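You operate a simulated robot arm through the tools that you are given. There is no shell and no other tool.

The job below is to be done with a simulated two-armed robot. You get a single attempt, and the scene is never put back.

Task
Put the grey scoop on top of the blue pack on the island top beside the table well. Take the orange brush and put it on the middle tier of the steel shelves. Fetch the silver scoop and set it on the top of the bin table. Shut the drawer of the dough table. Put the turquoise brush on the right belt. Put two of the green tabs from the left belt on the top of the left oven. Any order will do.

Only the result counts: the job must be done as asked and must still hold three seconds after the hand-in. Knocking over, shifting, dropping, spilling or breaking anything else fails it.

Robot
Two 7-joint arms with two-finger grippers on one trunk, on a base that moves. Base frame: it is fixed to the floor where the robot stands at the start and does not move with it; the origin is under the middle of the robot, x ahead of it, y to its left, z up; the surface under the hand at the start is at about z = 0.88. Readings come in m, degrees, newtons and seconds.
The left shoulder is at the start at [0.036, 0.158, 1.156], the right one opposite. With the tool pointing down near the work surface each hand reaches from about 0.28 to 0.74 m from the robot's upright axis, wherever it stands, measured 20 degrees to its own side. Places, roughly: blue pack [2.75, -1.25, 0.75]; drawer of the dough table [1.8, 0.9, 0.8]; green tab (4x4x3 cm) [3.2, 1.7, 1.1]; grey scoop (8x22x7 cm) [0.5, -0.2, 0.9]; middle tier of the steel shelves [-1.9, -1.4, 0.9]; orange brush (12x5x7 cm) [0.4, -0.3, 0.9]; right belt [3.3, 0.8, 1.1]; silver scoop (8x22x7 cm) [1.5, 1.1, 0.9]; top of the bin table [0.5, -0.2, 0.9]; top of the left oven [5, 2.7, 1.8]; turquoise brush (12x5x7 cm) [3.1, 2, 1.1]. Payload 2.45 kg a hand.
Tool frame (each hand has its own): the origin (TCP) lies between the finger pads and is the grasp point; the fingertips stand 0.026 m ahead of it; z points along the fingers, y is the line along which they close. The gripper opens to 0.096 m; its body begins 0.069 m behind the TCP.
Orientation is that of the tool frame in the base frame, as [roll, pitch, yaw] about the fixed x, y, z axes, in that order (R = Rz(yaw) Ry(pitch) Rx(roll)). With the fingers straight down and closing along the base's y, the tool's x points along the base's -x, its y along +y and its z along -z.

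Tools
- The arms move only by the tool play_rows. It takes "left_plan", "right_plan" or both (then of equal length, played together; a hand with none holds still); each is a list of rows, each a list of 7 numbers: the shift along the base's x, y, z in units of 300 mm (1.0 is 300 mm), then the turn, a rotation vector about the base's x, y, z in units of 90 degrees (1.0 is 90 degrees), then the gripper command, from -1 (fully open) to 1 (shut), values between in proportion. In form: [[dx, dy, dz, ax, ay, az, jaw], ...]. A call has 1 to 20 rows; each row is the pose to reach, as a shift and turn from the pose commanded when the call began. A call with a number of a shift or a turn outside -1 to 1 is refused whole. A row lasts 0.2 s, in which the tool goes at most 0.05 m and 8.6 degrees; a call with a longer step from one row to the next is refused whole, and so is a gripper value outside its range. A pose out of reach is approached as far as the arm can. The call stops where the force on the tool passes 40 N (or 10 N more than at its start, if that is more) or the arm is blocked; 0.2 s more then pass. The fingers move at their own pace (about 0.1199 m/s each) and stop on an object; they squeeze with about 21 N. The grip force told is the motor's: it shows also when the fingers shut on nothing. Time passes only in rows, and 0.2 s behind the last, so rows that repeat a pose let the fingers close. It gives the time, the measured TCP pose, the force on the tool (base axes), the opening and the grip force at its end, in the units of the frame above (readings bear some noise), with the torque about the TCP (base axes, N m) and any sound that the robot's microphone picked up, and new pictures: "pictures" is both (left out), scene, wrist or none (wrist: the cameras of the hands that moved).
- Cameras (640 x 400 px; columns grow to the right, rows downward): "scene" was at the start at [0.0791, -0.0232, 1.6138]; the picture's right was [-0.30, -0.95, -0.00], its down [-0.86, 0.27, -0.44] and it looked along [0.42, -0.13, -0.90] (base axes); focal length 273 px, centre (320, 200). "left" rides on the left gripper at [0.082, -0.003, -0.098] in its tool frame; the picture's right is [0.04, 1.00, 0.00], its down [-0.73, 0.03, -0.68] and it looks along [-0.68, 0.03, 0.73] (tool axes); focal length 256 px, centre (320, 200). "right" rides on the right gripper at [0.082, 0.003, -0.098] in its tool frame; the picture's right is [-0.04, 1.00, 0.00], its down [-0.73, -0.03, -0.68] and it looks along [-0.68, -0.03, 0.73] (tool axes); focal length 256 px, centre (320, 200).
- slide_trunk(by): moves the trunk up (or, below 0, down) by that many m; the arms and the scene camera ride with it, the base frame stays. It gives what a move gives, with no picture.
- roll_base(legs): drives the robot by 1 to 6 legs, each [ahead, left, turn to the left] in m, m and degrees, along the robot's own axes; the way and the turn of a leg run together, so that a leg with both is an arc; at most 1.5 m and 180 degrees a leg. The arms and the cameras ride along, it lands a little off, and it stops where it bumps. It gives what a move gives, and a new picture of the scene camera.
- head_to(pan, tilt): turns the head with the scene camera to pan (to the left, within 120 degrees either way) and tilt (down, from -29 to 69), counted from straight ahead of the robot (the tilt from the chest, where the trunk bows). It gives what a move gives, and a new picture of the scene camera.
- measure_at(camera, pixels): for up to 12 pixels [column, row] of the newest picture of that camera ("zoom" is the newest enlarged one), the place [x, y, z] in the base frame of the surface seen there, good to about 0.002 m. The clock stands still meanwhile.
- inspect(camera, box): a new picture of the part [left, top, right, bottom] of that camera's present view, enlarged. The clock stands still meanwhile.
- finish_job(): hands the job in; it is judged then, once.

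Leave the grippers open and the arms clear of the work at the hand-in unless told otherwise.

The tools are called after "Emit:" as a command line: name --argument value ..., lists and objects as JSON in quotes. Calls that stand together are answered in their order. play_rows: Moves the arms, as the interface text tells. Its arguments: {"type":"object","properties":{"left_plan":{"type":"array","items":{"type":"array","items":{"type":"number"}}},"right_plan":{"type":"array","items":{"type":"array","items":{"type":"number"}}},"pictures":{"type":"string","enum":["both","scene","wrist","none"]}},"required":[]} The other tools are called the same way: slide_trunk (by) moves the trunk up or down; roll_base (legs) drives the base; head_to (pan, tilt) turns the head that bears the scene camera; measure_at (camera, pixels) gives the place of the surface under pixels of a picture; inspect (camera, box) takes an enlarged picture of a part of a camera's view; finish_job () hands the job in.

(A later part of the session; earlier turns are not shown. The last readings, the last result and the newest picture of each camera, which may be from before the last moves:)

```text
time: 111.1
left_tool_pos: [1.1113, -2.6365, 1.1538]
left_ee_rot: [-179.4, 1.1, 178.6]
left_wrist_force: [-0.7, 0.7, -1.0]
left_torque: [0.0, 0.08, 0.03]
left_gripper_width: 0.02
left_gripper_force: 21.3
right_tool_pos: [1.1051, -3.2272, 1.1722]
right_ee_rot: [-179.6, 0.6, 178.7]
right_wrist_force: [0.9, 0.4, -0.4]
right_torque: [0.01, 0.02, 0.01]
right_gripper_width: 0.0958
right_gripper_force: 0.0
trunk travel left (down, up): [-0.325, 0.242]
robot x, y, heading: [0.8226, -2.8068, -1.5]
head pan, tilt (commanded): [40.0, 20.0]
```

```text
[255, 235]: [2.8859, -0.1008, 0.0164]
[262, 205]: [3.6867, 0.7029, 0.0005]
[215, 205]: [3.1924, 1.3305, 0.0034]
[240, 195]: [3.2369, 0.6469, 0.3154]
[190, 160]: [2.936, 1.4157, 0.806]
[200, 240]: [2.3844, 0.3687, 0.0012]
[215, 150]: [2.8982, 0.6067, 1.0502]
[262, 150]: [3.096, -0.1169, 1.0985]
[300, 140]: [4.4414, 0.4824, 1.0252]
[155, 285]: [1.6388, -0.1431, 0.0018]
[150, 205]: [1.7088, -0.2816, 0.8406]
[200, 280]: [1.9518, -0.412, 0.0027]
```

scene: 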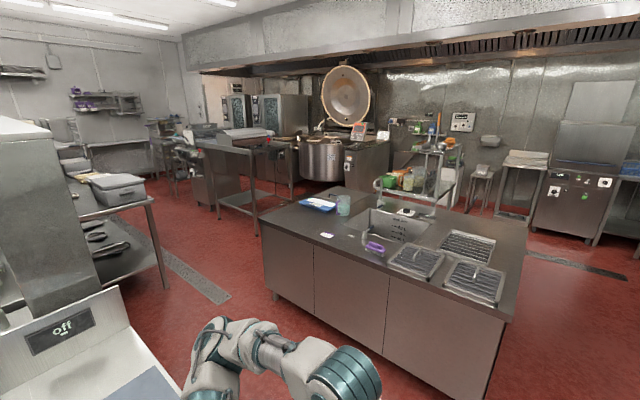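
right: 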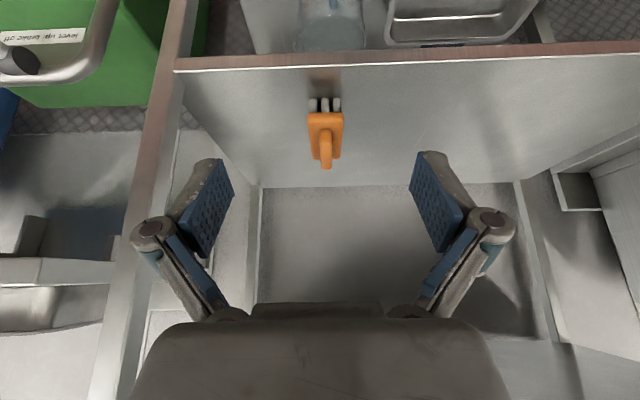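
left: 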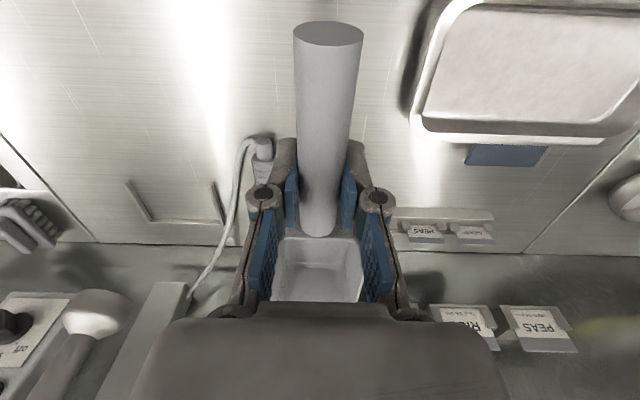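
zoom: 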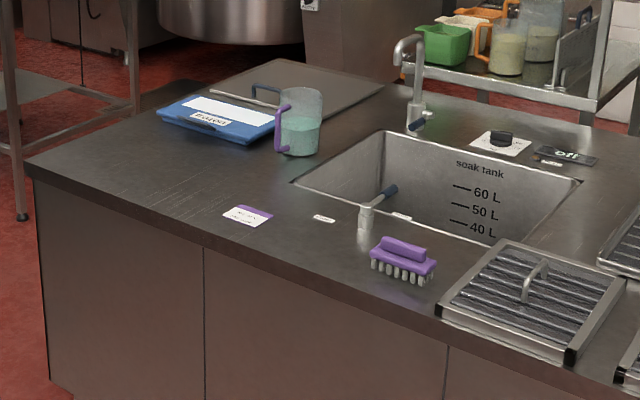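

The pack spans x 2.57–2.72, y -1.19 to -1.52, top at z = 0.832. The corridor between the lid table/divider and the island is about 1 m wide, so I go to x = 1.6 and then sidestep north, facing the island.

Emit:
roll_base --legs '[[0.78, 0, 1.5], [0, 1.0, 0]]'

Emit:
head_to --pan 90 --tilt 40

```text
time: 119.9
left_tool_pos: [1.8737, -1.6699, 1.1556]
left_ee_rot: [-179.7, 1.1, 179.9]
left_wrist_force: [0.2, -0.3, -1.3]
left_torque: [-0.01, 0.07, -0.01]
left_gripper_width: 0.0198
left_gripper_force: 21.3
right_tool_pos: [1.8797, -2.2614, 1.1711]
right_ee_rot: [-179.9, 0.5, -180.0]
right_wrist_force: [-0.6, 1.2, -0.7]
right_torque: [-0.01, 0.0, 0.02]
right_gripper_width: 0.0959
right_gripper_force: 0.1
trunk travel left (down, up): [-0.325, 0.242]
robot x, y, heading: [1.587, -1.8399, -0.4]
head pan, tilt (commanded): [40.0, 20.0]
```

scene: 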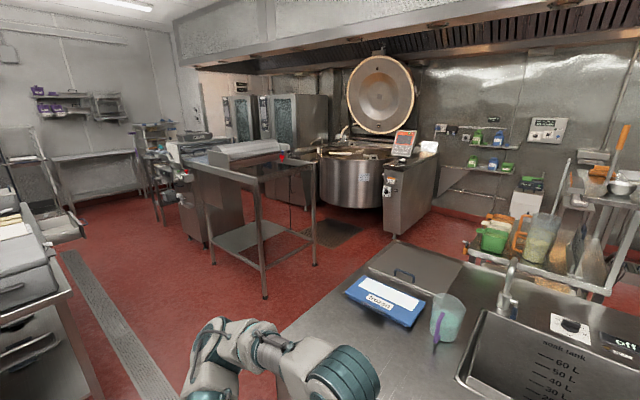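

```text
time: 121.1
left_tool_pos: [1.8715, -1.6557, 1.1539]
left_ee_rot: [-179.2, 1.1, 179.9]
left_wrist_force: [0.4, 0.0, -1.6]
left_torque: [-0.01, 0.05, -0.01]
left_gripper_width: 0.0199
left_gripper_force: 21.1
right_tool_pos: [1.8778, -2.2489, 1.1747]
right_ee_rot: [-179.4, 0.6, -180.0]
right_wrist_force: [0.4, -0.3, 0.6]
right_torque: [0.02, 0.02, 0.0]
right_gripper_width: 0.0959
right_gripper_force: 0.1
trunk travel left (down, up): [-0.325, 0.242]
robot x, y, heading: [1.5888, -1.8426, -0.1]
head pan, tilt (commanded): [90.0, 40.0]
```

scene: 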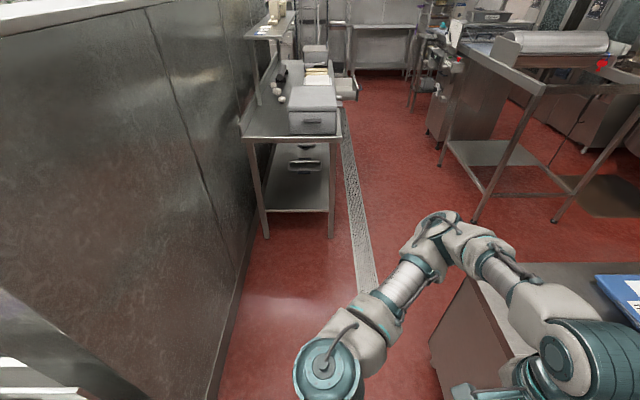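

The way north along the divider is clear (dough table corner at (1.71,-0.28)). I continue north to y ≈ -0.9, then go ahead to (2.53,-0.74) north of the island.

Emit:
roll_base --legs '[[0, 0.93, 0], [0.93, 0.17, 0]]'

```text
time: 130.6
left_tool_pos: [2.8179, -0.5886, 1.1575]
left_ee_rot: [179.9, 1.2, 178.7]
left_wrist_force: [-0.9, -0.9, -1.0]
left_torque: [0.03, 0.04, -0.02]
left_gripper_width: 0.0198
left_gripper_force: 21.7
right_tool_pos: [2.8157, -1.1815, 1.1691]
right_ee_rot: [179.6, 0.6, 179.0]
right_wrist_force: [0.9, 0.1, -0.5]
right_torque: [-0.04, 0.04, 0.0]
right_gripper_width: 0.096
right_gripper_force: 0.0
trunk travel left (down, up): [-0.325, 0.242]
robot x, y, heading: [2.5329, -0.7499, -0.8]
head pan, tilt (commanded): [90.0, 40.0]
```

scene: 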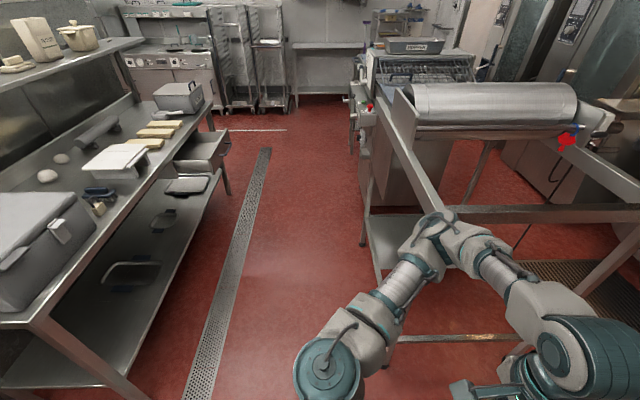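

I can see the dough table with its open drawer (205,150) to the north. The belt frame is at z 1.1, below my elbow. Now I turn right to face the pack.

Emit:
roll_base --legs '[[0, 0, -89.2]]'

Emit:
head_to --pan 5 --tilt 50

```text
time: 134.7
left_tool_pos: [2.7344, -1.0274, 1.1528]
left_ee_rot: [-178.8, 1.2, 91.4]
left_wrist_force: [0.5, -0.7, -1.1]
left_torque: [0.04, 0.01, 0.02]
left_gripper_width: 0.0198
left_gripper_force: 21.0
right_tool_pos: [2.1442, -1.0518, 1.1775]
right_ee_rot: [-179.0, 0.6, 91.7]
right_wrist_force: [0.7, 0.1, -0.3]
right_torque: [0.0, 0.02, 0.01]
right_gripper_width: 0.0958
right_gripper_force: 0.1
trunk travel left (down, up): [-0.325, 0.242]
robot x, y, heading: [2.5332, -0.7485, -88.3]
head pan, tilt (commanded): [90.0, 40.0]
```

scene: 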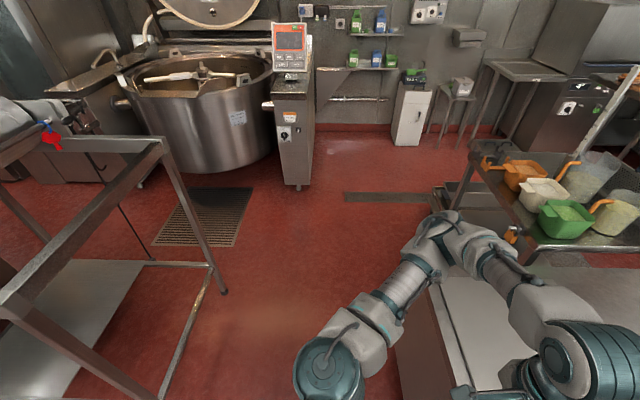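

```text
time: 136.3
left_tool_pos: [2.7397, -1.0237, 1.1527]
left_ee_rot: [-178.7, 1.3, 91.6]
left_wrist_force: [0.5, -1.2, -0.1]
left_torque: [0.06, 0.0, 0.04]
left_gripper_width: 0.0199
left_gripper_force: 20.7
right_tool_pos: [2.1482, -1.0495, 1.1803]
right_ee_rot: [-178.7, 0.8, 91.8]
right_wrist_force: [-0.6, 0.1, -0.6]
right_torque: [-0.05, -0.05, 0.05]
right_gripper_width: 0.0957
right_gripper_force: 0.2
trunk travel left (down, up): [-0.325, 0.242]
robot x, y, heading: [2.5371, -0.7484, -88.2]
head pan, tilt (commanded): [5.0, 50.0]
```

scene: 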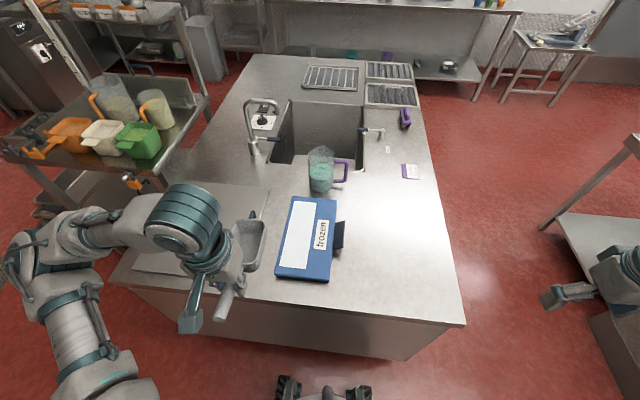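

The pack "frozen" is clearly in view between (277,278) and (337,200). I measure its corners and top.

Emit:
inspect --camera "scene" --box '[220, 140, 380, 300]'

Emit:
measure_at --camera "scene" --pixels '[[296, 202], [333, 204], [326, 275], [281, 273], [305, 240], [320, 240], [340, 235], [320, 160], [355, 240], [265, 250], [345, 345], [318, 190]]'

```text
2.50 times, centred on (300, 220) of scene
```

zoom: 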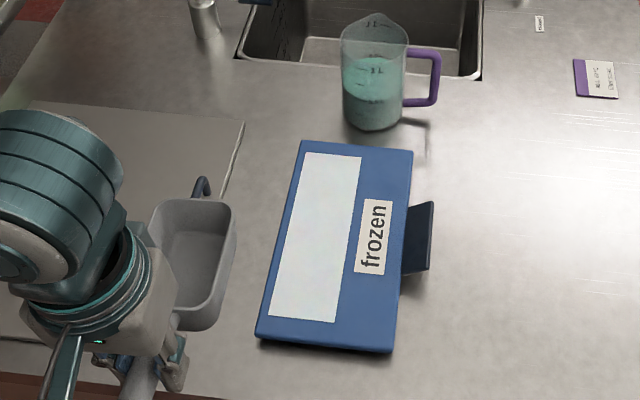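

```text
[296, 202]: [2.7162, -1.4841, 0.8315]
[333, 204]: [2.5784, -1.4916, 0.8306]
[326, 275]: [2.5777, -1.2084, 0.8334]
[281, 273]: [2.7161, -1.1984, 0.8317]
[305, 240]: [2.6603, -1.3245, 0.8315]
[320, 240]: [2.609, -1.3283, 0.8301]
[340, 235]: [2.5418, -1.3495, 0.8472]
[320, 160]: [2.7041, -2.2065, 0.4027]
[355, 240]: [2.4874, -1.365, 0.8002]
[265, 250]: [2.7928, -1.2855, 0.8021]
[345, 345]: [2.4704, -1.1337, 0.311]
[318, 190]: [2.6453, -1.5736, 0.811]
```

The pack's top is x 2.57–2.72, y -1.19 to -1.50, z = 0.831. I carry the scoop to a hover above its centre line.

Emit:
play_rows --left_plan '[[-0.03, -0.11, -0.03, 0, 0, 0, 1], [-0.07, -0.23, -0.07, 0, 0, 0, 1], [-0.11, -0.35, -0.11, 0, 0, 0, 1], [-0.14, -0.47, -0.15, 0, 0, 0, 1], [-0.18, -0.59, -0.19, 0, 0, 0, 1], [-0.21, -0.71, -0.24, 0, 0, 0, 1], [-0.25, -0.83, -0.28, 0, 0, 0, 1], [-0.283, -0.937, -0.33, 0, 0, 0, 1], [-0.283, -0.937, -0.45, 0, 0, 0, 1], [-0.283, -0.937, -0.577, 0, 0, 0, 1], [-0.283, -0.937, -0.577, 0, 0, 0, 1], [-0.283, -0.937, -0.577, 0, 0, 0, 1]]'

```text
time: 138.9
left_tool_pos: [2.6421, -1.3061, 0.983]
left_ee_rot: [-179.1, 1.4, 91.4]
left_wrist_force: [0.8, 0.5, -0.4]
left_torque: [0.07, 0.02, 0.01]
left_gripper_width: 0.0196
left_gripper_force: 20.8
right_tool_pos: [2.1385, -1.0495, 1.177]
right_ee_rot: [-179.2, 0.8, 91.9]
right_wrist_force: [-0.3, 0.2, 0.7]
right_torque: [-0.06, -0.02, 0.01]
right_gripper_width: 0.0957
right_gripper_force: 0.1
trunk travel left (down, up): [-0.325, 0.242]
robot x, y, heading: [2.5374, -0.7506, -88.3]
head pan, tilt (commanded): [5.0, 50.0]
```

scene: 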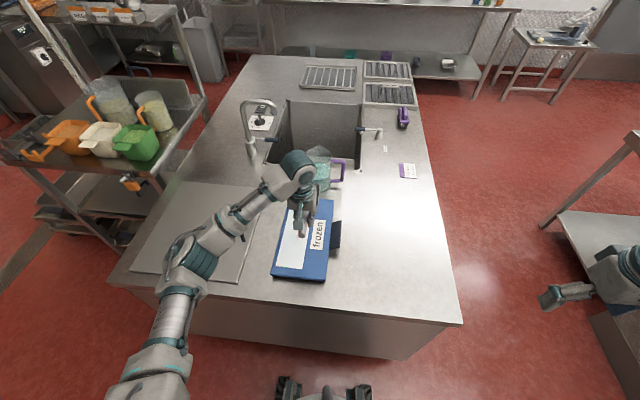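
left: 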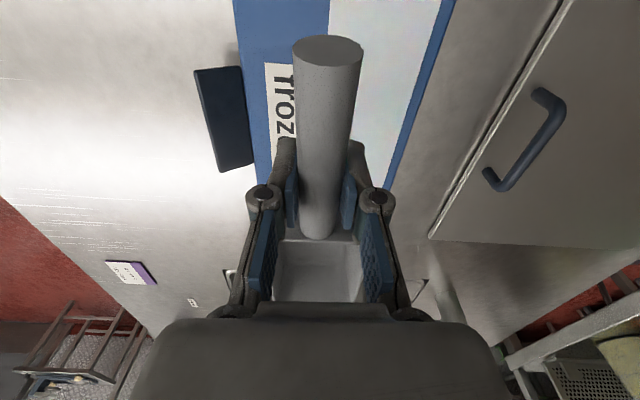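

The scoop hangs over the pack. I lower to about 1 cm above the contact height, correcting x by +1 cm.

Emit:
play_rows --left_plan '[[0.035, 0, -0.1, 0, 0, 0, 1], [0.035, 0, -0.2, 0, 0, 0, 1], [0.035, 0, -0.28, 0, 0, 0, 1], [0.035, 0, -0.325, 0, 0, 0, 1], [0.035, 0, -0.325, 0, 0, 0, 1], [0.035, 0, -0.325, 0, 0, 0, 1]]'

Emit:
inspect --camera "scene" --box '[230, 140, 370, 290]'

```text
time: 140.3
left_tool_pos: [2.6415, -1.3059, 0.8869]
left_ee_rot: [-179.7, 1.4, 91.4]
left_wrist_force: [-0.5, 0.0, -0.7]
left_torque: [0.07, -0.03, 0.0]
left_gripper_width: 0.0201
left_gripper_force: 21.0
right_tool_pos: [2.124, -1.0513, 1.1729]
right_ee_rot: [-180.0, 0.7, 91.8]
right_wrist_force: [-0.4, -1.1, -0.2]
right_torque: [-0.03, -0.01, 0.01]
right_gripper_width: 0.096
right_gripper_force: 0.0
trunk travel left (down, up): [-0.325, 0.242]
robot x, y, heading: [2.5275, -0.7528, -88.4]
head pan, tilt (commanded): [5.0, 50.0]
```

scene: 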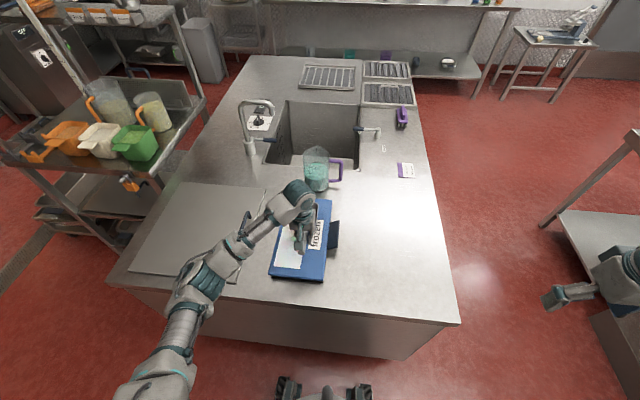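
left: 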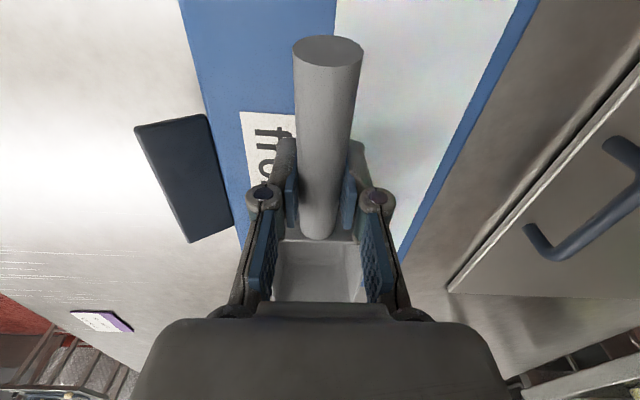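

```text
2.67 times, centred on (300, 215) of scene
```

zoom: 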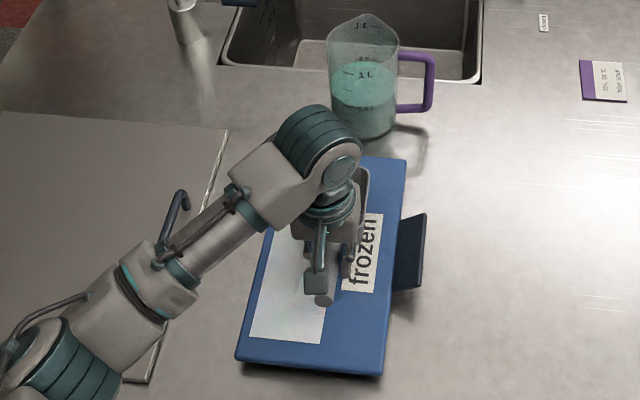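

The scoop is centred over the pack. I lower in small steps until contact.

Emit:
play_rows --left_plan '[[0, 0, -0.015, 0, 0, 0, 1], [0, 0, -0.03, 0, 0, 0, 1], [0, 0, -0.04, 0, 0, 0, 1], [0, 0, -0.04, 0, 0, 0, 1]]' --pictures "none"

```text
time: 141.3
left_tool_pos: [2.6418, -1.3066, 0.8732]
left_ee_rot: [-179.6, 1.4, 91.4]
left_wrist_force: [-0.3, 0.0, 2.4]
left_torque: [-0.46, -0.01, 0.03]
left_gripper_width: 0.0197
left_gripper_force: 21.1
right_tool_pos: [2.1241, -1.0512, 1.1727]
right_ee_rot: [-179.9, 0.7, 91.7]
right_wrist_force: [0.2, 0.1, -0.6]
right_torque: [-0.02, -0.01, -0.01]
right_gripper_width: 0.0961
right_gripper_force: 0.1
trunk travel left (down, up): [-0.325, 0.242]
robot x, y, heading: [2.5327, -0.7499, -88.4]
head pan, tilt (commanded): [5.0, 50.0]
```

Contact with the bowl tip (torque shows it about 15 cm ahead). I lower a few more mm to let the scoop lie flat.

Emit:
play_rows --left_plan '[[0, 0, -0.007, 0, 0, 0, 1], [0, 0, -0.014, 0, 0, 0, 1], [0, 0, -0.014, 0, 0, 0, 1]]'

```text
time: 142.1
left_tool_pos: [2.6468, -1.3055, 0.8704]
left_ee_rot: [-179.5, 1.4, 91.5]
left_wrist_force: [3.6, 2.7, 14.5]
left_torque: [-0.44, -0.02, 0.12]
left_gripper_width: 0.0201
left_gripper_force: 21.3
right_tool_pos: [2.1297, -1.0496, 1.1744]
right_ee_rot: [-179.7, 0.9, 91.7]
right_wrist_force: [0.2, -0.8, 0.7]
right_torque: [0.02, -0.02, 0.02]
right_gripper_width: 0.096
right_gripper_force: 0.1
trunk travel left (down, up): [-0.325, 0.242]
robot x, y, heading: [2.5323, -0.749, -88.5]
head pan, tilt (commanded): [5.0, 50.0]
```

scene: 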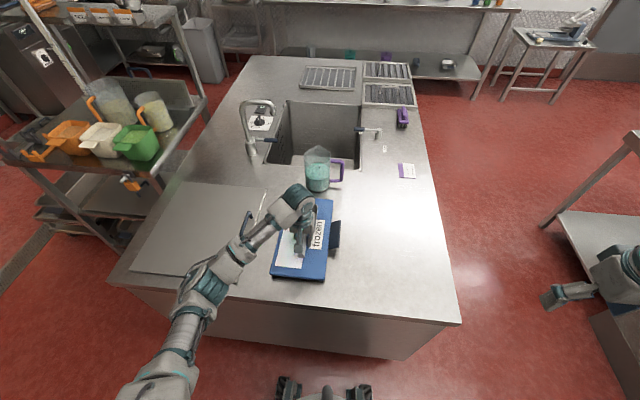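
left: 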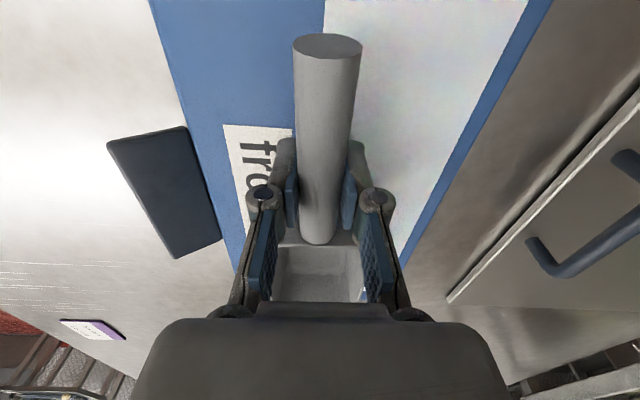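

14.5 N of contact: it rests on the pack. I open the left fingers and rise.

Emit:
play_rows --left_plan '[[0, 0, 0.005, 0, 0, 0, 0.4], [0, 0, 0.005, 0, 0, 0, -0.3], [0, 0, 0.005, 0, 0, 0, -0.3], [0, 0, 0.005, 0, 0, 0, -0.3]]' --pictures "wrist"

```text
time: 143.1
left_tool_pos: [2.6472, -1.3065, 0.871]
left_ee_rot: [-179.4, 1.5, 91.4]
left_wrist_force: [-0.2, -0.3, 0.2]
left_torque: [0.0, 0.02, -0.03]
left_gripper_width: 0.0624
left_gripper_force: 0.2
right_tool_pos: [2.1308, -1.0504, 1.1754]
right_ee_rot: [-179.7, 0.7, 91.7]
right_wrist_force: [-0.4, 0.2, -0.3]
right_torque: [-0.02, 0.01, 0.05]
right_gripper_width: 0.0958
right_gripper_force: 0.0
trunk travel left (down, up): [-0.325, 0.242]
robot x, y, heading: [2.5274, -0.7527, -88.7]
head pan, tilt (commanded): [5.0, 50.0]
```

left: 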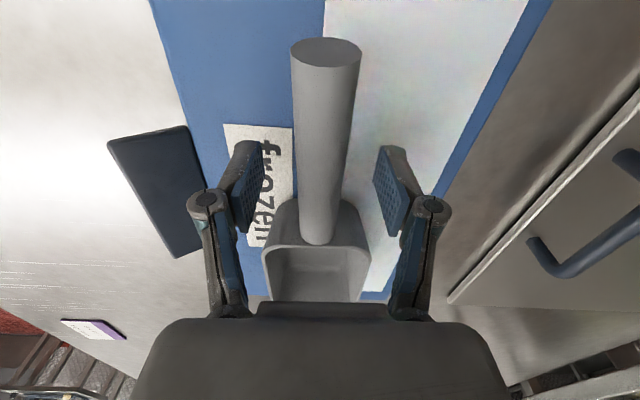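

Free and centred. I lift the open hand straight up and draw it back.

Emit:
play_rows --left_plan '[[0, 0, 0.06, 0, 0, 0, -0.3], [0, 0, 0.16, 0, 0, 0, -0.3], [0, 0, 0.3, 0, 0, 0, -0.3], [0, 0, 0.44, 0, 0, 0, -0.6], [0, 0.05, 0.58, 0, 0, 0, -1], [0.02, 0.16, 0.72, 0, 0, 0, -1], [0.04, 0.3, 0.84, 0, 0, 0, -1], [0.06, 0.45, 0.95, 0, 0, 0, -1], [0.08, 0.6, 0.98, 0, 0, 0, -1], [0.1, 0.7, 0.98, 0, 0, 0, -1], [0.1, 0.7, 0.98, 0, 0, 0, -1]]' --pictures "scene"

Emit:
inspect --camera "scene" --box '[230, 140, 370, 290]'

```text
refused: row 6 steps farther than a row can; nothing moved
```

```text
2.67 times, centred on (300, 215) of scene
```

zoom: 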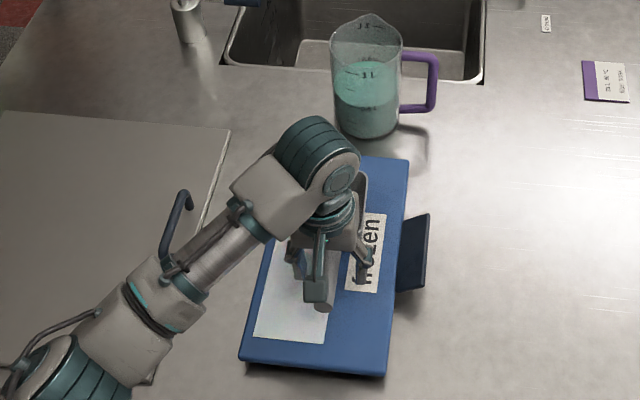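

The call was refused for too long a step (nothing moved). I redo it with smaller steps.

Emit:
play_rows --left_plan '[[0, 0, 0.06, 0, 0, 0, -0.3], [0, 0, 0.16, 0, 0, 0, -0.3], [0, 0, 0.3, 0, 0, 0, -0.3], [0, 0, 0.44, 0, 0, 0, -0.6], [0, 0.05, 0.57, 0, 0, 0, -1], [0.01, 0.14, 0.68, 0, 0, 0, -1], [0.03, 0.25, 0.78, 0, 0, 0, -1], [0.05, 0.37, 0.87, 0, 0, 0, -1], [0.07, 0.5, 0.94, 0, 0, 0, -1], [0.09, 0.62, 0.98, 0, 0, 0, -1], [0.1, 0.7, 0.98, 0, 0, 0, -1], [0.1, 0.7, 0.98, 0, 0, 0, -1]]' --pictures "scene"

Emit:
inspect --camera "scene" --box '[230, 140, 370, 290]'

```text
time: 145.7
left_tool_pos: [2.6761, -1.0955, 1.1654]
left_ee_rot: [-179.5, 1.3, 91.4]
left_wrist_force: [1.0, -0.6, 0.3]
left_torque: [0.03, 0.01, 0.0]
left_gripper_width: 0.0961
left_gripper_force: 0.1
right_tool_pos: [2.1297, -1.0518, 1.1735]
right_ee_rot: [-179.7, 0.8, 91.8]
right_wrist_force: [-0.3, -0.3, 0.3]
right_torque: [0.01, 0.0, -0.02]
right_gripper_width: 0.0962
right_gripper_force: 0.1
trunk travel left (down, up): [-0.325, 0.242]
robot x, y, heading: [2.5333, -0.7505, -88.3]
head pan, tilt (commanded): [5.0, 50.0]
```

scene: 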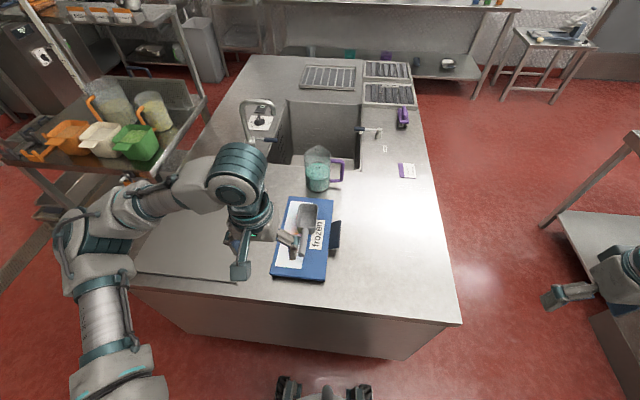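

```text
2.67 times, centred on (300, 215) of scene
```

zoom: 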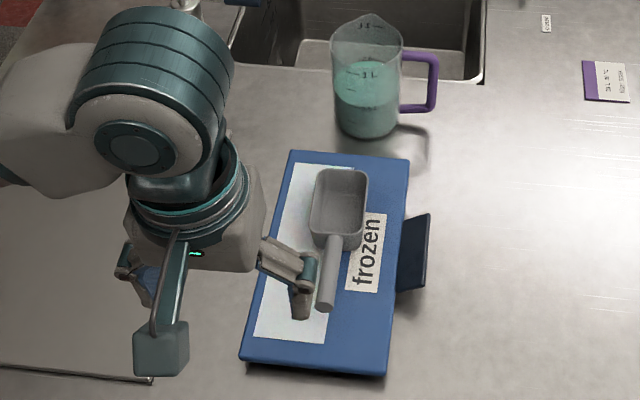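

The grey scoop rests on the blue pack. Now I turn to face north, towards the dough table and the belts, and look around.

Emit:
roll_base --legs '[[0, 0, 178]]'

Emit:
head_to --pan 0 --tilt 25

```text
time: 153.5
left_tool_pos: [2.3894, -0.4052, 1.1656]
left_ee_rot: [-179.4, 1.4, -88.4]
left_wrist_force: [0.0, 1.4, 0.2]
left_torque: [0.0, 0.04, 0.03]
left_gripper_width: 0.096
left_gripper_force: 0.1
right_tool_pos: [2.9357, -0.4485, 1.1749]
right_ee_rot: [-179.7, 0.8, -88.1]
right_wrist_force: [-0.1, -0.3, 0.0]
right_torque: [0.02, 0.02, -0.01]
right_gripper_width: 0.096
right_gripper_force: 0.0
trunk travel left (down, up): [-0.325, 0.242]
robot x, y, heading: [2.533, -0.7493, 91.8]
head pan, tilt (commanded): [5.0, 50.0]
```

scene: 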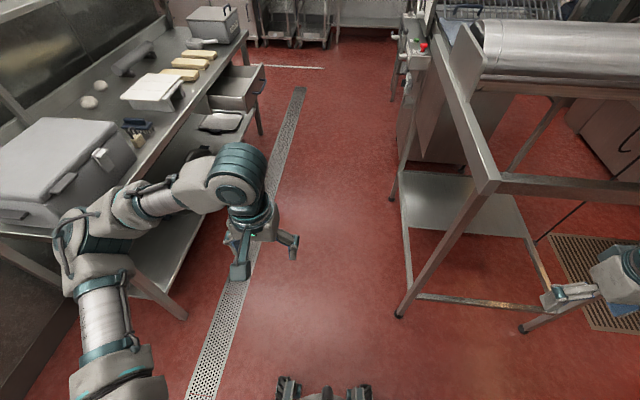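

```text
time: 154.3
left_tool_pos: [2.3886, -0.4066, 1.1649]
left_ee_rot: [-179.4, 1.4, -88.3]
left_wrist_force: [-0.3, 0.5, 0.0]
left_torque: [0.02, 0.0, 0.01]
left_gripper_width: 0.096
left_gripper_force: 0.0
right_tool_pos: [2.9348, -0.4515, 1.1764]
right_ee_rot: [-179.6, 0.8, -88.1]
right_wrist_force: [0.1, 0.0, 1.2]
right_torque: [-0.01, 0.02, -0.02]
right_gripper_width: 0.0957
right_gripper_force: 0.0
trunk travel left (down, up): [-0.325, 0.242]
robot x, y, heading: [2.5348, -0.7544, 91.6]
head pan, tilt (commanded): [0.0, 25.0]
```

scene: 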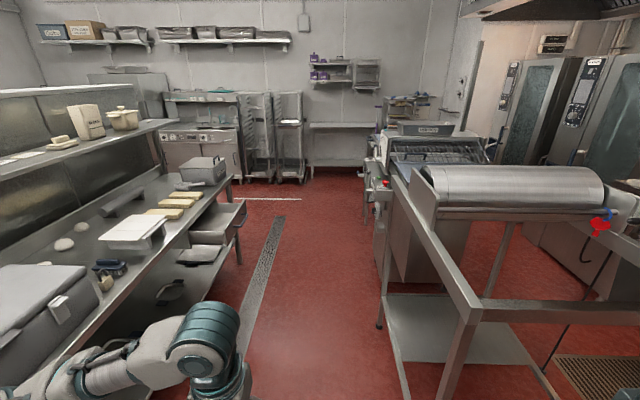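

I see the dough table on the left with the open drawer, and a sheeter with its belts on the right. I measure key points.

Emit:
measure_at --camera "scene" --pixels '[[510, 185], [430, 175], [600, 200], [440, 150], [390, 180], [470, 240], [425, 128], [480, 310], [400, 160], [460, 205], [390, 125], [475, 150]]'

Emit:
inspect --camera "scene" --box '[360, 100, 640, 260]'

Emit:
inspect --camera "scene" --box '[60, 120, 280, 320]'

```text
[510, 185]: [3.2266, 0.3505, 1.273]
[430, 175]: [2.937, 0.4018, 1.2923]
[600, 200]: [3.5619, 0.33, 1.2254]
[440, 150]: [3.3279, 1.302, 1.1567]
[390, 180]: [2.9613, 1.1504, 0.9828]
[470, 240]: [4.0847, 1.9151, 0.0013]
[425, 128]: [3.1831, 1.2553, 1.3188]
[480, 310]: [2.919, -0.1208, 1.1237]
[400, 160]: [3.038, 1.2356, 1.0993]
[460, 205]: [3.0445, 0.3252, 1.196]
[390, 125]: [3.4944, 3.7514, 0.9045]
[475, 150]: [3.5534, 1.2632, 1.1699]
```

```text
2.29 times, centred on (500, 180) of scene
```

zoom: 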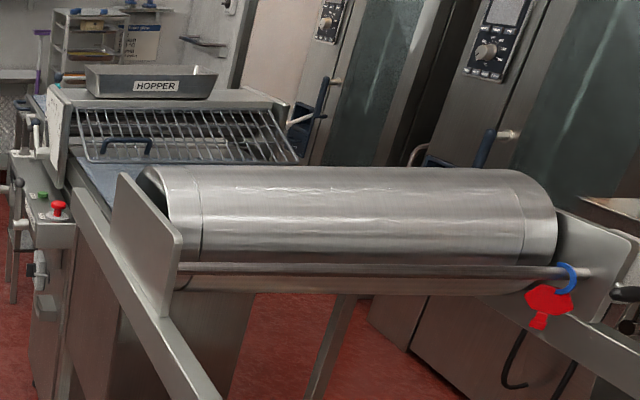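

```text
2.00 times, centred on (170, 220) of scene
```

zoom: 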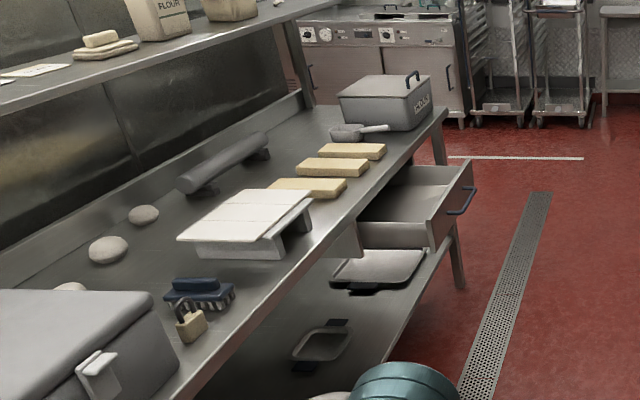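

The silver scoop is at zoom (365,130), the drawer front at zoom (455,205). I measure them in this enlarged picture.

Emit:
measure_at --camera "zoom" --pixels '[[462, 203], [472, 172], [432, 225], [440, 255], [385, 128], [350, 130], [335, 135], [440, 110], [365, 225], [400, 175], [330, 205], [460, 270]]'

```text
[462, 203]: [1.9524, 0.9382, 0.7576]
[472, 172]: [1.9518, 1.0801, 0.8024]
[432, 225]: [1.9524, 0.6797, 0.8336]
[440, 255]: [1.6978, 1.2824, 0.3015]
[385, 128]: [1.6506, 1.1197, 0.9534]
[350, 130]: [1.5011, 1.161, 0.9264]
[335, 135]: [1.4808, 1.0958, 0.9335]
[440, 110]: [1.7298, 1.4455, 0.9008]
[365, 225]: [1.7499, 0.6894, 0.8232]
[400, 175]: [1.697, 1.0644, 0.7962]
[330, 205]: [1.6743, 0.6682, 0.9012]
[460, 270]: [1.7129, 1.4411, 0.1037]
```

The drawer front is at x = 1.952 (y 0.68–1.08, z to 0.83), the table edge at x = 1.75; the scoop's handle points to the aisle. I turn to face west and sidestep north along x ≈ 2.45, well clear of both sides.

Emit:
roll_base --legs '[[0, 0, 88.4], [0.08, -1.4, 0], [0, -0.3, 0]]'

Emit:
head_to --pan 0 --tilt 50

```text
time: 166.7
left_tool_pos: [2.0463, 0.7427, 1.1637]
left_ee_rot: [-178.1, 1.5, 2.7]
left_wrist_force: [-0.9, -0.8, -0.4]
left_torque: [0.0, -0.08, 0.02]
left_gripper_width: 0.0958
left_gripper_force: 0.0
right_tool_pos: [2.0834, 1.2912, 1.1853]
right_ee_rot: [-178.0, 0.8, 2.8]
right_wrist_force: [0.9, 0.8, 1.5]
right_torque: [-0.12, 0.11, 0.03]
right_gripper_width: 0.0961
right_gripper_force: 0.0
trunk travel left (down, up): [-0.325, 0.242]
robot x, y, heading: [2.3844, 0.9219, -177.1]
head pan, tilt (commanded): [0.0, 25.0]
```

scene: 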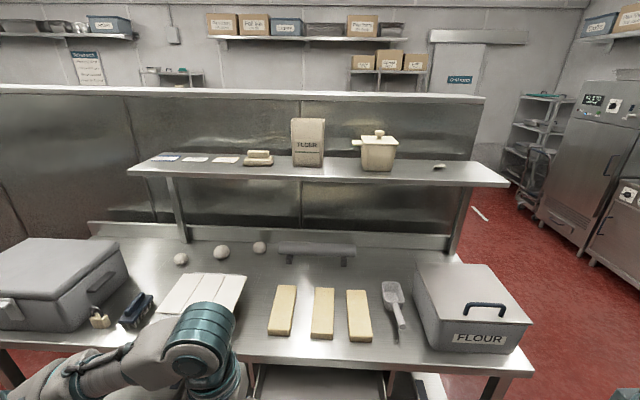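

```text
time: 167.6
left_tool_pos: [2.0479, 0.7406, 1.1638]
left_ee_rot: [-178.1, 1.5, 3.0]
left_wrist_force: [0.7, -0.3, 0.4]
left_torque: [0.05, -0.03, 0.02]
left_gripper_width: 0.096
left_gripper_force: 0.0
right_tool_pos: [2.085, 1.2896, 1.1847]
right_ee_rot: [-177.9, 0.9, 2.8]
right_wrist_force: [0.7, 0.7, 0.7]
right_torque: [-0.04, 0.06, 0.03]
right_gripper_width: 0.0957
right_gripper_force: 0.1
trunk travel left (down, up): [-0.325, 0.242]
robot x, y, heading: [2.3862, 0.9165, -177.5]
head pan, tilt (commanded): [0.0, 50.0]
```

scene: 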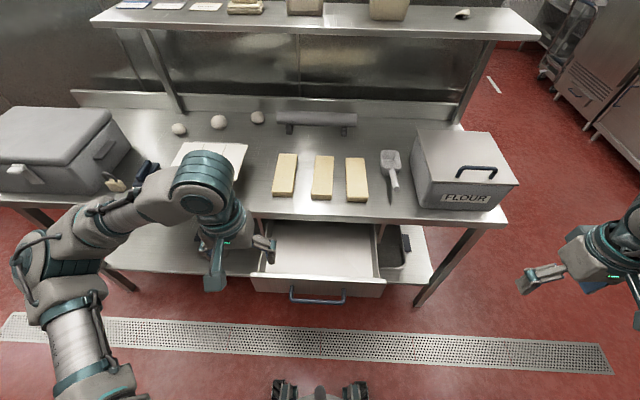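

The drawer front edge (318,285), its handle (318,297) and the silver scoop (392,175) are in view. I measure them.

Emit:
measure_at --camera "scene" --pixels '[[318, 282], [260, 282], [375, 285], [318, 297], [318, 265], [318, 250], [318, 222], [392, 152], [394, 185], [397, 200], [388, 165], [411, 200]]'

Emit:
inspect --camera "scene" --box '[230, 200, 430, 320]'

```text
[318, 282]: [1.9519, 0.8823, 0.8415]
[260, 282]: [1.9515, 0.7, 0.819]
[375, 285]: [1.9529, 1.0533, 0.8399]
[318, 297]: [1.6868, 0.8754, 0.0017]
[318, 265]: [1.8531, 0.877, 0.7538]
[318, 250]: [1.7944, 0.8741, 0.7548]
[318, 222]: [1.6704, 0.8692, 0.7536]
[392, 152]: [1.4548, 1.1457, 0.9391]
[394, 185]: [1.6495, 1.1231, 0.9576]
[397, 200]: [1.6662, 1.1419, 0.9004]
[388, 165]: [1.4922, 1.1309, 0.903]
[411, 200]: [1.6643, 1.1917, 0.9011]
```

```text
3.20 times, centred on (330, 260) of scene
```

zoom: 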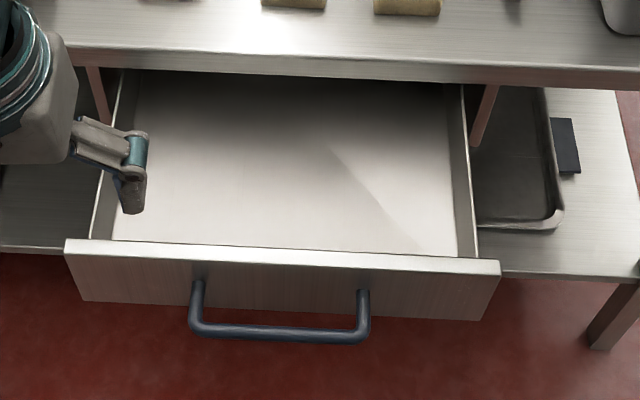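

Emit:
measure_at --camera "zoom" --pixels '[[280, 333], [195, 300], [363, 305], [280, 258], [280, 268], [280, 290], [130, 290], [440, 295], [110, 250], [470, 265], [280, 72], [280, 62]]'

```text
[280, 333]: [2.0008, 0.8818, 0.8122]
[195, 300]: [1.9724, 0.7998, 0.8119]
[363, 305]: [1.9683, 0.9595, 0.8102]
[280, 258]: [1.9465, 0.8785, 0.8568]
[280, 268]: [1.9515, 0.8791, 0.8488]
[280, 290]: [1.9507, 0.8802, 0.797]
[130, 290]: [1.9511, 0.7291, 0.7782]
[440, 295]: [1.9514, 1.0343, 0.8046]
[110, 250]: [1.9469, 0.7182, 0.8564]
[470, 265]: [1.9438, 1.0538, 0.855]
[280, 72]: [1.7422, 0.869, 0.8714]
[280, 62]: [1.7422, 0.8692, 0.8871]
```

The panel face is at x = 1.951 (top z = 0.857), the handle bar spans y 0.80–0.96. I will push beside the handle at y ≈ 0.745 with the left hand closed and tilted 30° forward, so its body stays clear of the table edge. First I get the hand in front of the panel.

Emit:
play_rows --left_plan '[[0, 0, 0, 0, 0.06, 0, -0.5], [0, 0, 0, 0, 0.13, 0, 0.3], [0, 0, 0, 0, 0.2, 0, 1], [0, 0, 0, 0, 0.27, 0, 1], [0, 0, 0, 0, 0.333, 0, 1], [0, 0.01, -0.13, 0, 0.333, 0, 1], [0, 0.01, -0.27, 0, 0.333, 0, 1], [0, 0.01, -0.41, 0, 0.333, 0, 1], [0, 0.01, -0.55, 0, 0.333, 0, 1], [0, 0.01, -0.68, 0, 0.333, 0, 1], [0, 0.01, -0.8, 0, 0.333, 0, 1], [0, 0.01, -0.9, 0, 0.333, 0, 1], [0, 0.01, -0.9, 0, 0.333, 0, 1], [0, 0.01, -0.9, 0, 0.333, 0, 1]]'

```text
time: 170.6
left_tool_pos: [2.0215, 0.7811, 0.8897]
left_ee_rot: [-177.8, 31.3, 2.9]
left_wrist_force: [-0.3, 0.6, -0.4]
left_torque: [-0.07, -0.04, 0.08]
left_gripper_width: 0.0
left_gripper_force: 21.2
left hand out of reach, approached as far as the arm can: row 7, 8, 9, 10, 11, 12, 13, 14
right_tool_pos: [2.0811, 1.3193, 1.177]
right_ee_rot: [-179.5, 0.9, 2.8]
right_wrist_force: [0.1, -0.6, 0.3]
right_torque: [-0.03, -0.04, 0.02]
right_gripper_width: 0.0957
right_gripper_force: 0.1
trunk travel left (down, up): [-0.325, 0.242]
robot x, y, heading: [2.3854, 0.9208, -177.3]
head pan, tilt (commanded): [0.0, 50.0]
```

scene: 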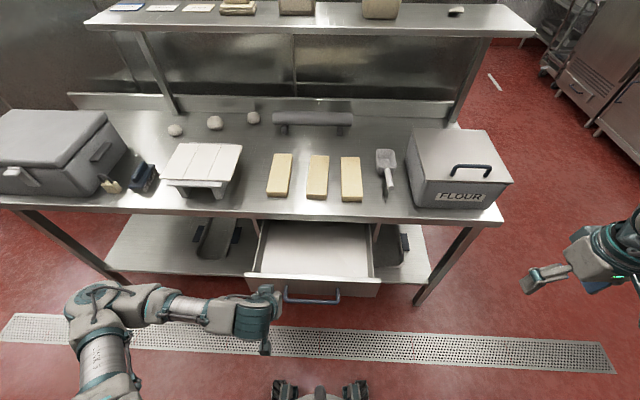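
left: 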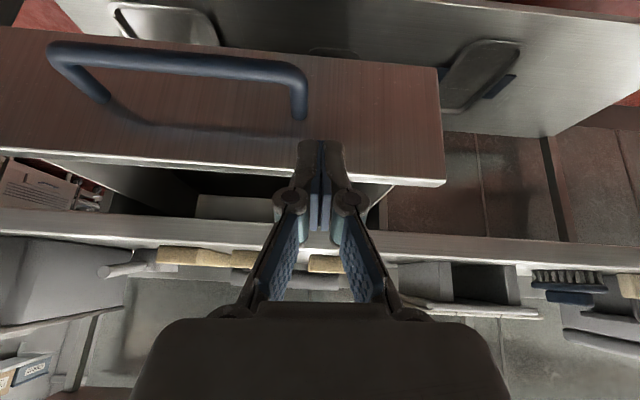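

The arm cannot go lower here, stopping at z = 0.89 and y = 0.781. I shift it away from the handle in y first, then lower the trunk.

Emit:
play_rows --left_plan '[[0.02, -0.06, 0.03, 0, 0, 0, 1], [0.03, -0.12, 0.06, 0, 0, 0, 1], [0.03, -0.12, 0.06, 0, 0, 0, 1]]' --pictures "none"

Emit:
slide_trunk --by -0.07

```text
time: 171.4
left_tool_pos: [2.0087, 0.739, 0.899]
left_ee_rot: [-177.2, 31.4, 3.2]
left_wrist_force: [0.6, -1.0, 0.1]
left_torque: [0.02, -0.02, -0.01]
left_gripper_width: 0.0
left_gripper_force: 20.9
left hand out of reach, approached as far as the arm can: row 1, 2, 3
right_tool_pos: [2.0829, 1.3078, 1.18]
right_ee_rot: [-178.9, 0.7, 2.7]
right_wrist_force: [0.6, 0.5, -0.5]
right_torque: [-0.01, -0.05, 0.0]
right_gripper_width: 0.096
right_gripper_force: 0.1
trunk travel left (down, up): [-0.325, 0.242]
robot x, y, heading: [2.3828, 0.9195, -177.2]
head pan, tilt (commanded): [0.0, 50.0]
```

```text
time: 172.5
left_tool_pos: [2.0112, 0.7566, 0.813]
left_ee_rot: [-178.3, 28.6, 2.7]
left_wrist_force: [-0.4, 0.2, -0.3]
left_torque: [0.0, 0.0, 0.0]
left_gripper_width: 0.0
left_gripper_force: 21.0
right_tool_pos: [2.0836, 1.3277, 1.1032]
right_ee_rot: [-179.8, 1.0, 2.8]
right_wrist_force: [-0.3, -0.3, -0.5]
right_torque: [-0.04, 0.02, 0.01]
right_gripper_width: 0.0959
right_gripper_force: 0.0
trunk travel left (down, up): [-0.255, 0.312]
robot x, y, heading: [2.3858, 0.9241, -177.5]
head pan, tilt (commanded): [0.0, 50.0]
```

Emit:
play_rows --left_plan '[[0, 0, 0, 0, 0, 0, 1], [0, 0, 0, 0, 0, 0, 1], [0, 0, 0, 0, 0, 0, 1], [0, 0, 0, 0, 0, 0, 1]]'

Emit:
inspect --camera "scene" --box '[200, 230, 400, 370]'

```text
time: 173.5
left_tool_pos: [2.0103, 0.7499, 0.8108]
left_ee_rot: [-178.0, 28.7, 2.9]
left_wrist_force: [0.4, 1.1, 0.4]
left_torque: [-0.09, -0.03, 0.05]
left_gripper_width: 0.0001
left_gripper_force: 20.8
right_tool_pos: [2.0834, 1.3204, 1.106]
right_ee_rot: [-179.5, 1.0, 2.8]
right_wrist_force: [-0.8, 0.0, -0.6]
right_torque: [0.0, -0.01, 0.01]
right_gripper_width: 0.096
right_gripper_force: 0.0
trunk travel left (down, up): [-0.255, 0.312]
robot x, y, heading: [2.3839, 0.9179, -177.4]
head pan, tilt (commanded): [0.0, 50.0]
```

scene: 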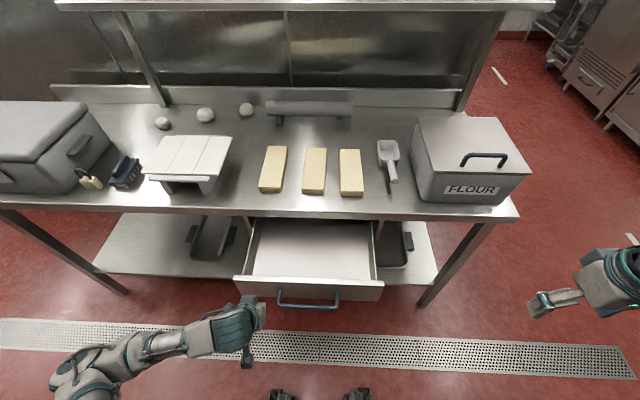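
left: 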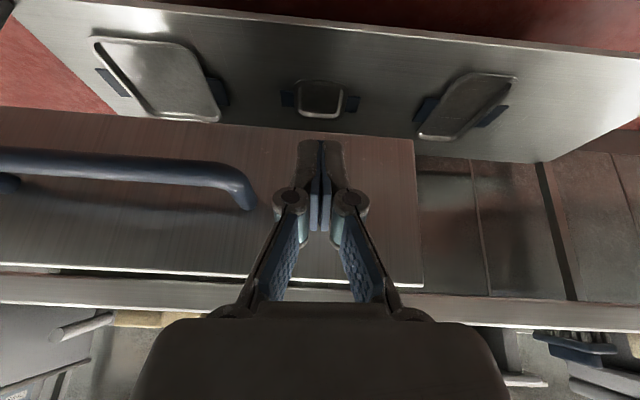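

```text
2.86 times, centred on (300, 300) of scene
```

zoom: 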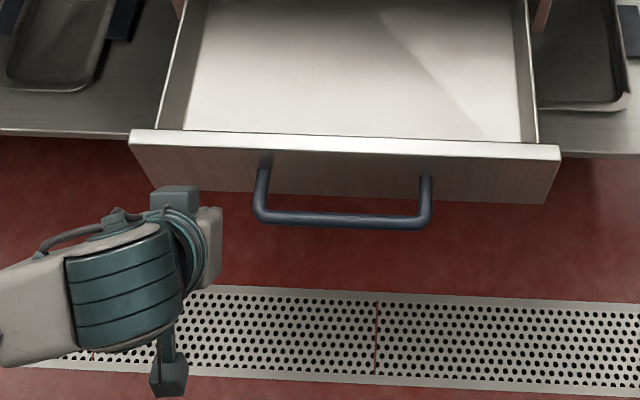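

The closed fingertip is in front of the panel, beside the handle. I raise it 2 cm and push the drawer in, watching the force.

Emit:
play_rows --left_plan '[[0, 0, 0.04, 0, 0, 0, 1], [-0.05, 0, 0.07, 0, 0, 0, 1], [-0.13, 0, 0.07, 0, 0, 0, 1], [-0.21, 0, 0.07, 0, 0, 0, 1], [-0.29, 0, 0.07, 0, 0, 0, 1], [-0.37, 0, 0.07, 0, 0, 0, 1], [-0.45, 0, 0.07, 0, 0, 0, 1], [-0.53, 0, 0.07, 0, 0, 0, 1]]'

```text
time: 175.3
left_tool_pos: [1.8497, 0.7456, 0.8306]
left_ee_rot: [-177.6, 28.5, 3.1]
left_wrist_force: [-0.6, 0.3, -0.6]
left_torque: [-0.02, 0.0, 0.01]
left_gripper_width: 0.0
left_gripper_force: 21.1
left hand out of reach, approached as far as the arm can: row 1
right_tool_pos: [2.0828, 1.3144, 1.1068]
right_ee_rot: [-179.1, 0.9, 2.8]
right_wrist_force: [-0.2, 0.6, 0.6]
right_torque: [0.02, 0.01, 0.0]
right_gripper_width: 0.0962
right_gripper_force: 0.1
trunk travel left (down, up): [-0.255, 0.312]
robot x, y, heading: [2.3862, 0.9202, -177.4]
head pan, tilt (commanded): [0.0, 50.0]
```

scene: 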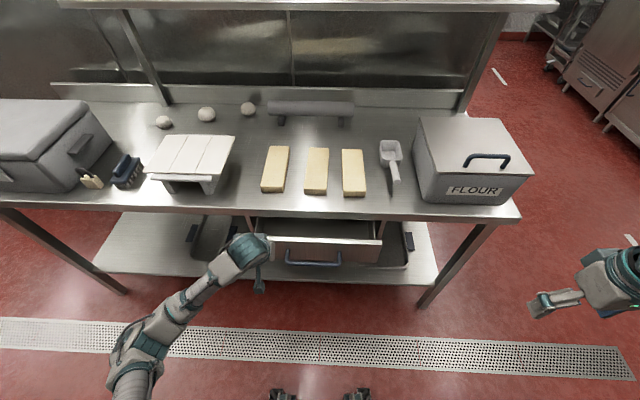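
left: 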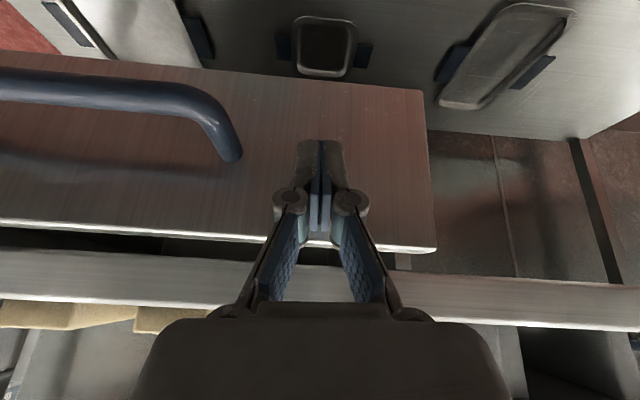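

The drawer slides in smoothly (panel now near x = 1.83). I push on in smaller steps.

Emit:
play_rows --left_plan '[[-0.06, 0, 0.0, 0, 0, 0, 1], [-0.12, 0, 0.0, 0, 0, 0, 1], [-0.18, 0, 0.0, 0, 0, 0, 1], [-0.22, 0, 0.0, 0, 0, 0, 1], [-0.26, 0, 0.0, 0, 0, 0, 1], [-0.3, 0, 0, 0, 0, 0, 1]]'

```text
time: 176.5
left_tool_pos: [1.7863, 0.7447, 0.8291]
left_ee_rot: [-177.5, 27.6, 2.4]
left_wrist_force: [33.8, -4.3, 15.9]
left_torque: [0.02, -0.24, -0.05]
left_gripper_width: 0.0004
left_gripper_force: 28.4
right_tool_pos: [2.0874, 1.3058, 1.1112]
right_ee_rot: [-178.8, 1.0, 2.8]
right_wrist_force: [-1.3, 0.7, -0.3]
right_torque: [-0.01, -0.04, 0.01]
right_gripper_width: 0.0963
right_gripper_force: 0.0
trunk travel left (down, up): [-0.255, 0.312]
robot x, y, heading: [2.3895, 0.917, -177.5]
head pan, tilt (commanded): [0.0, 50.0]
stopped in row 5 (left hand): the force on the tool passed its limit at 50 N (the readings are from after the stop); the commanded pose is now the measured one
```

scene: 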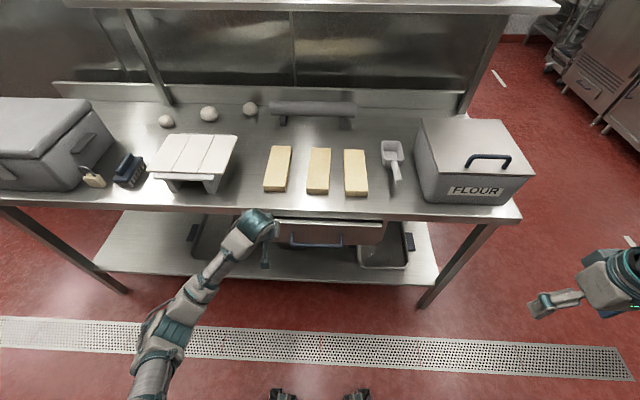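
left: 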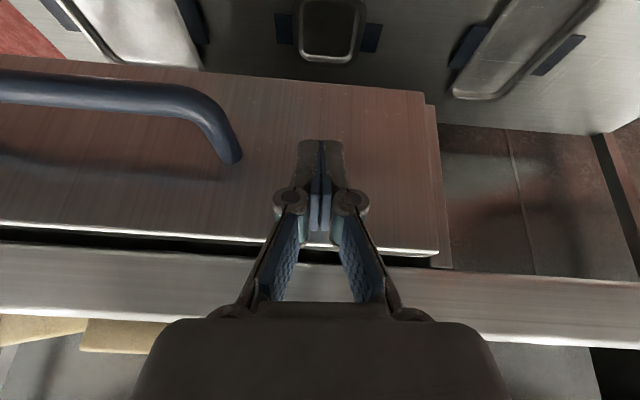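

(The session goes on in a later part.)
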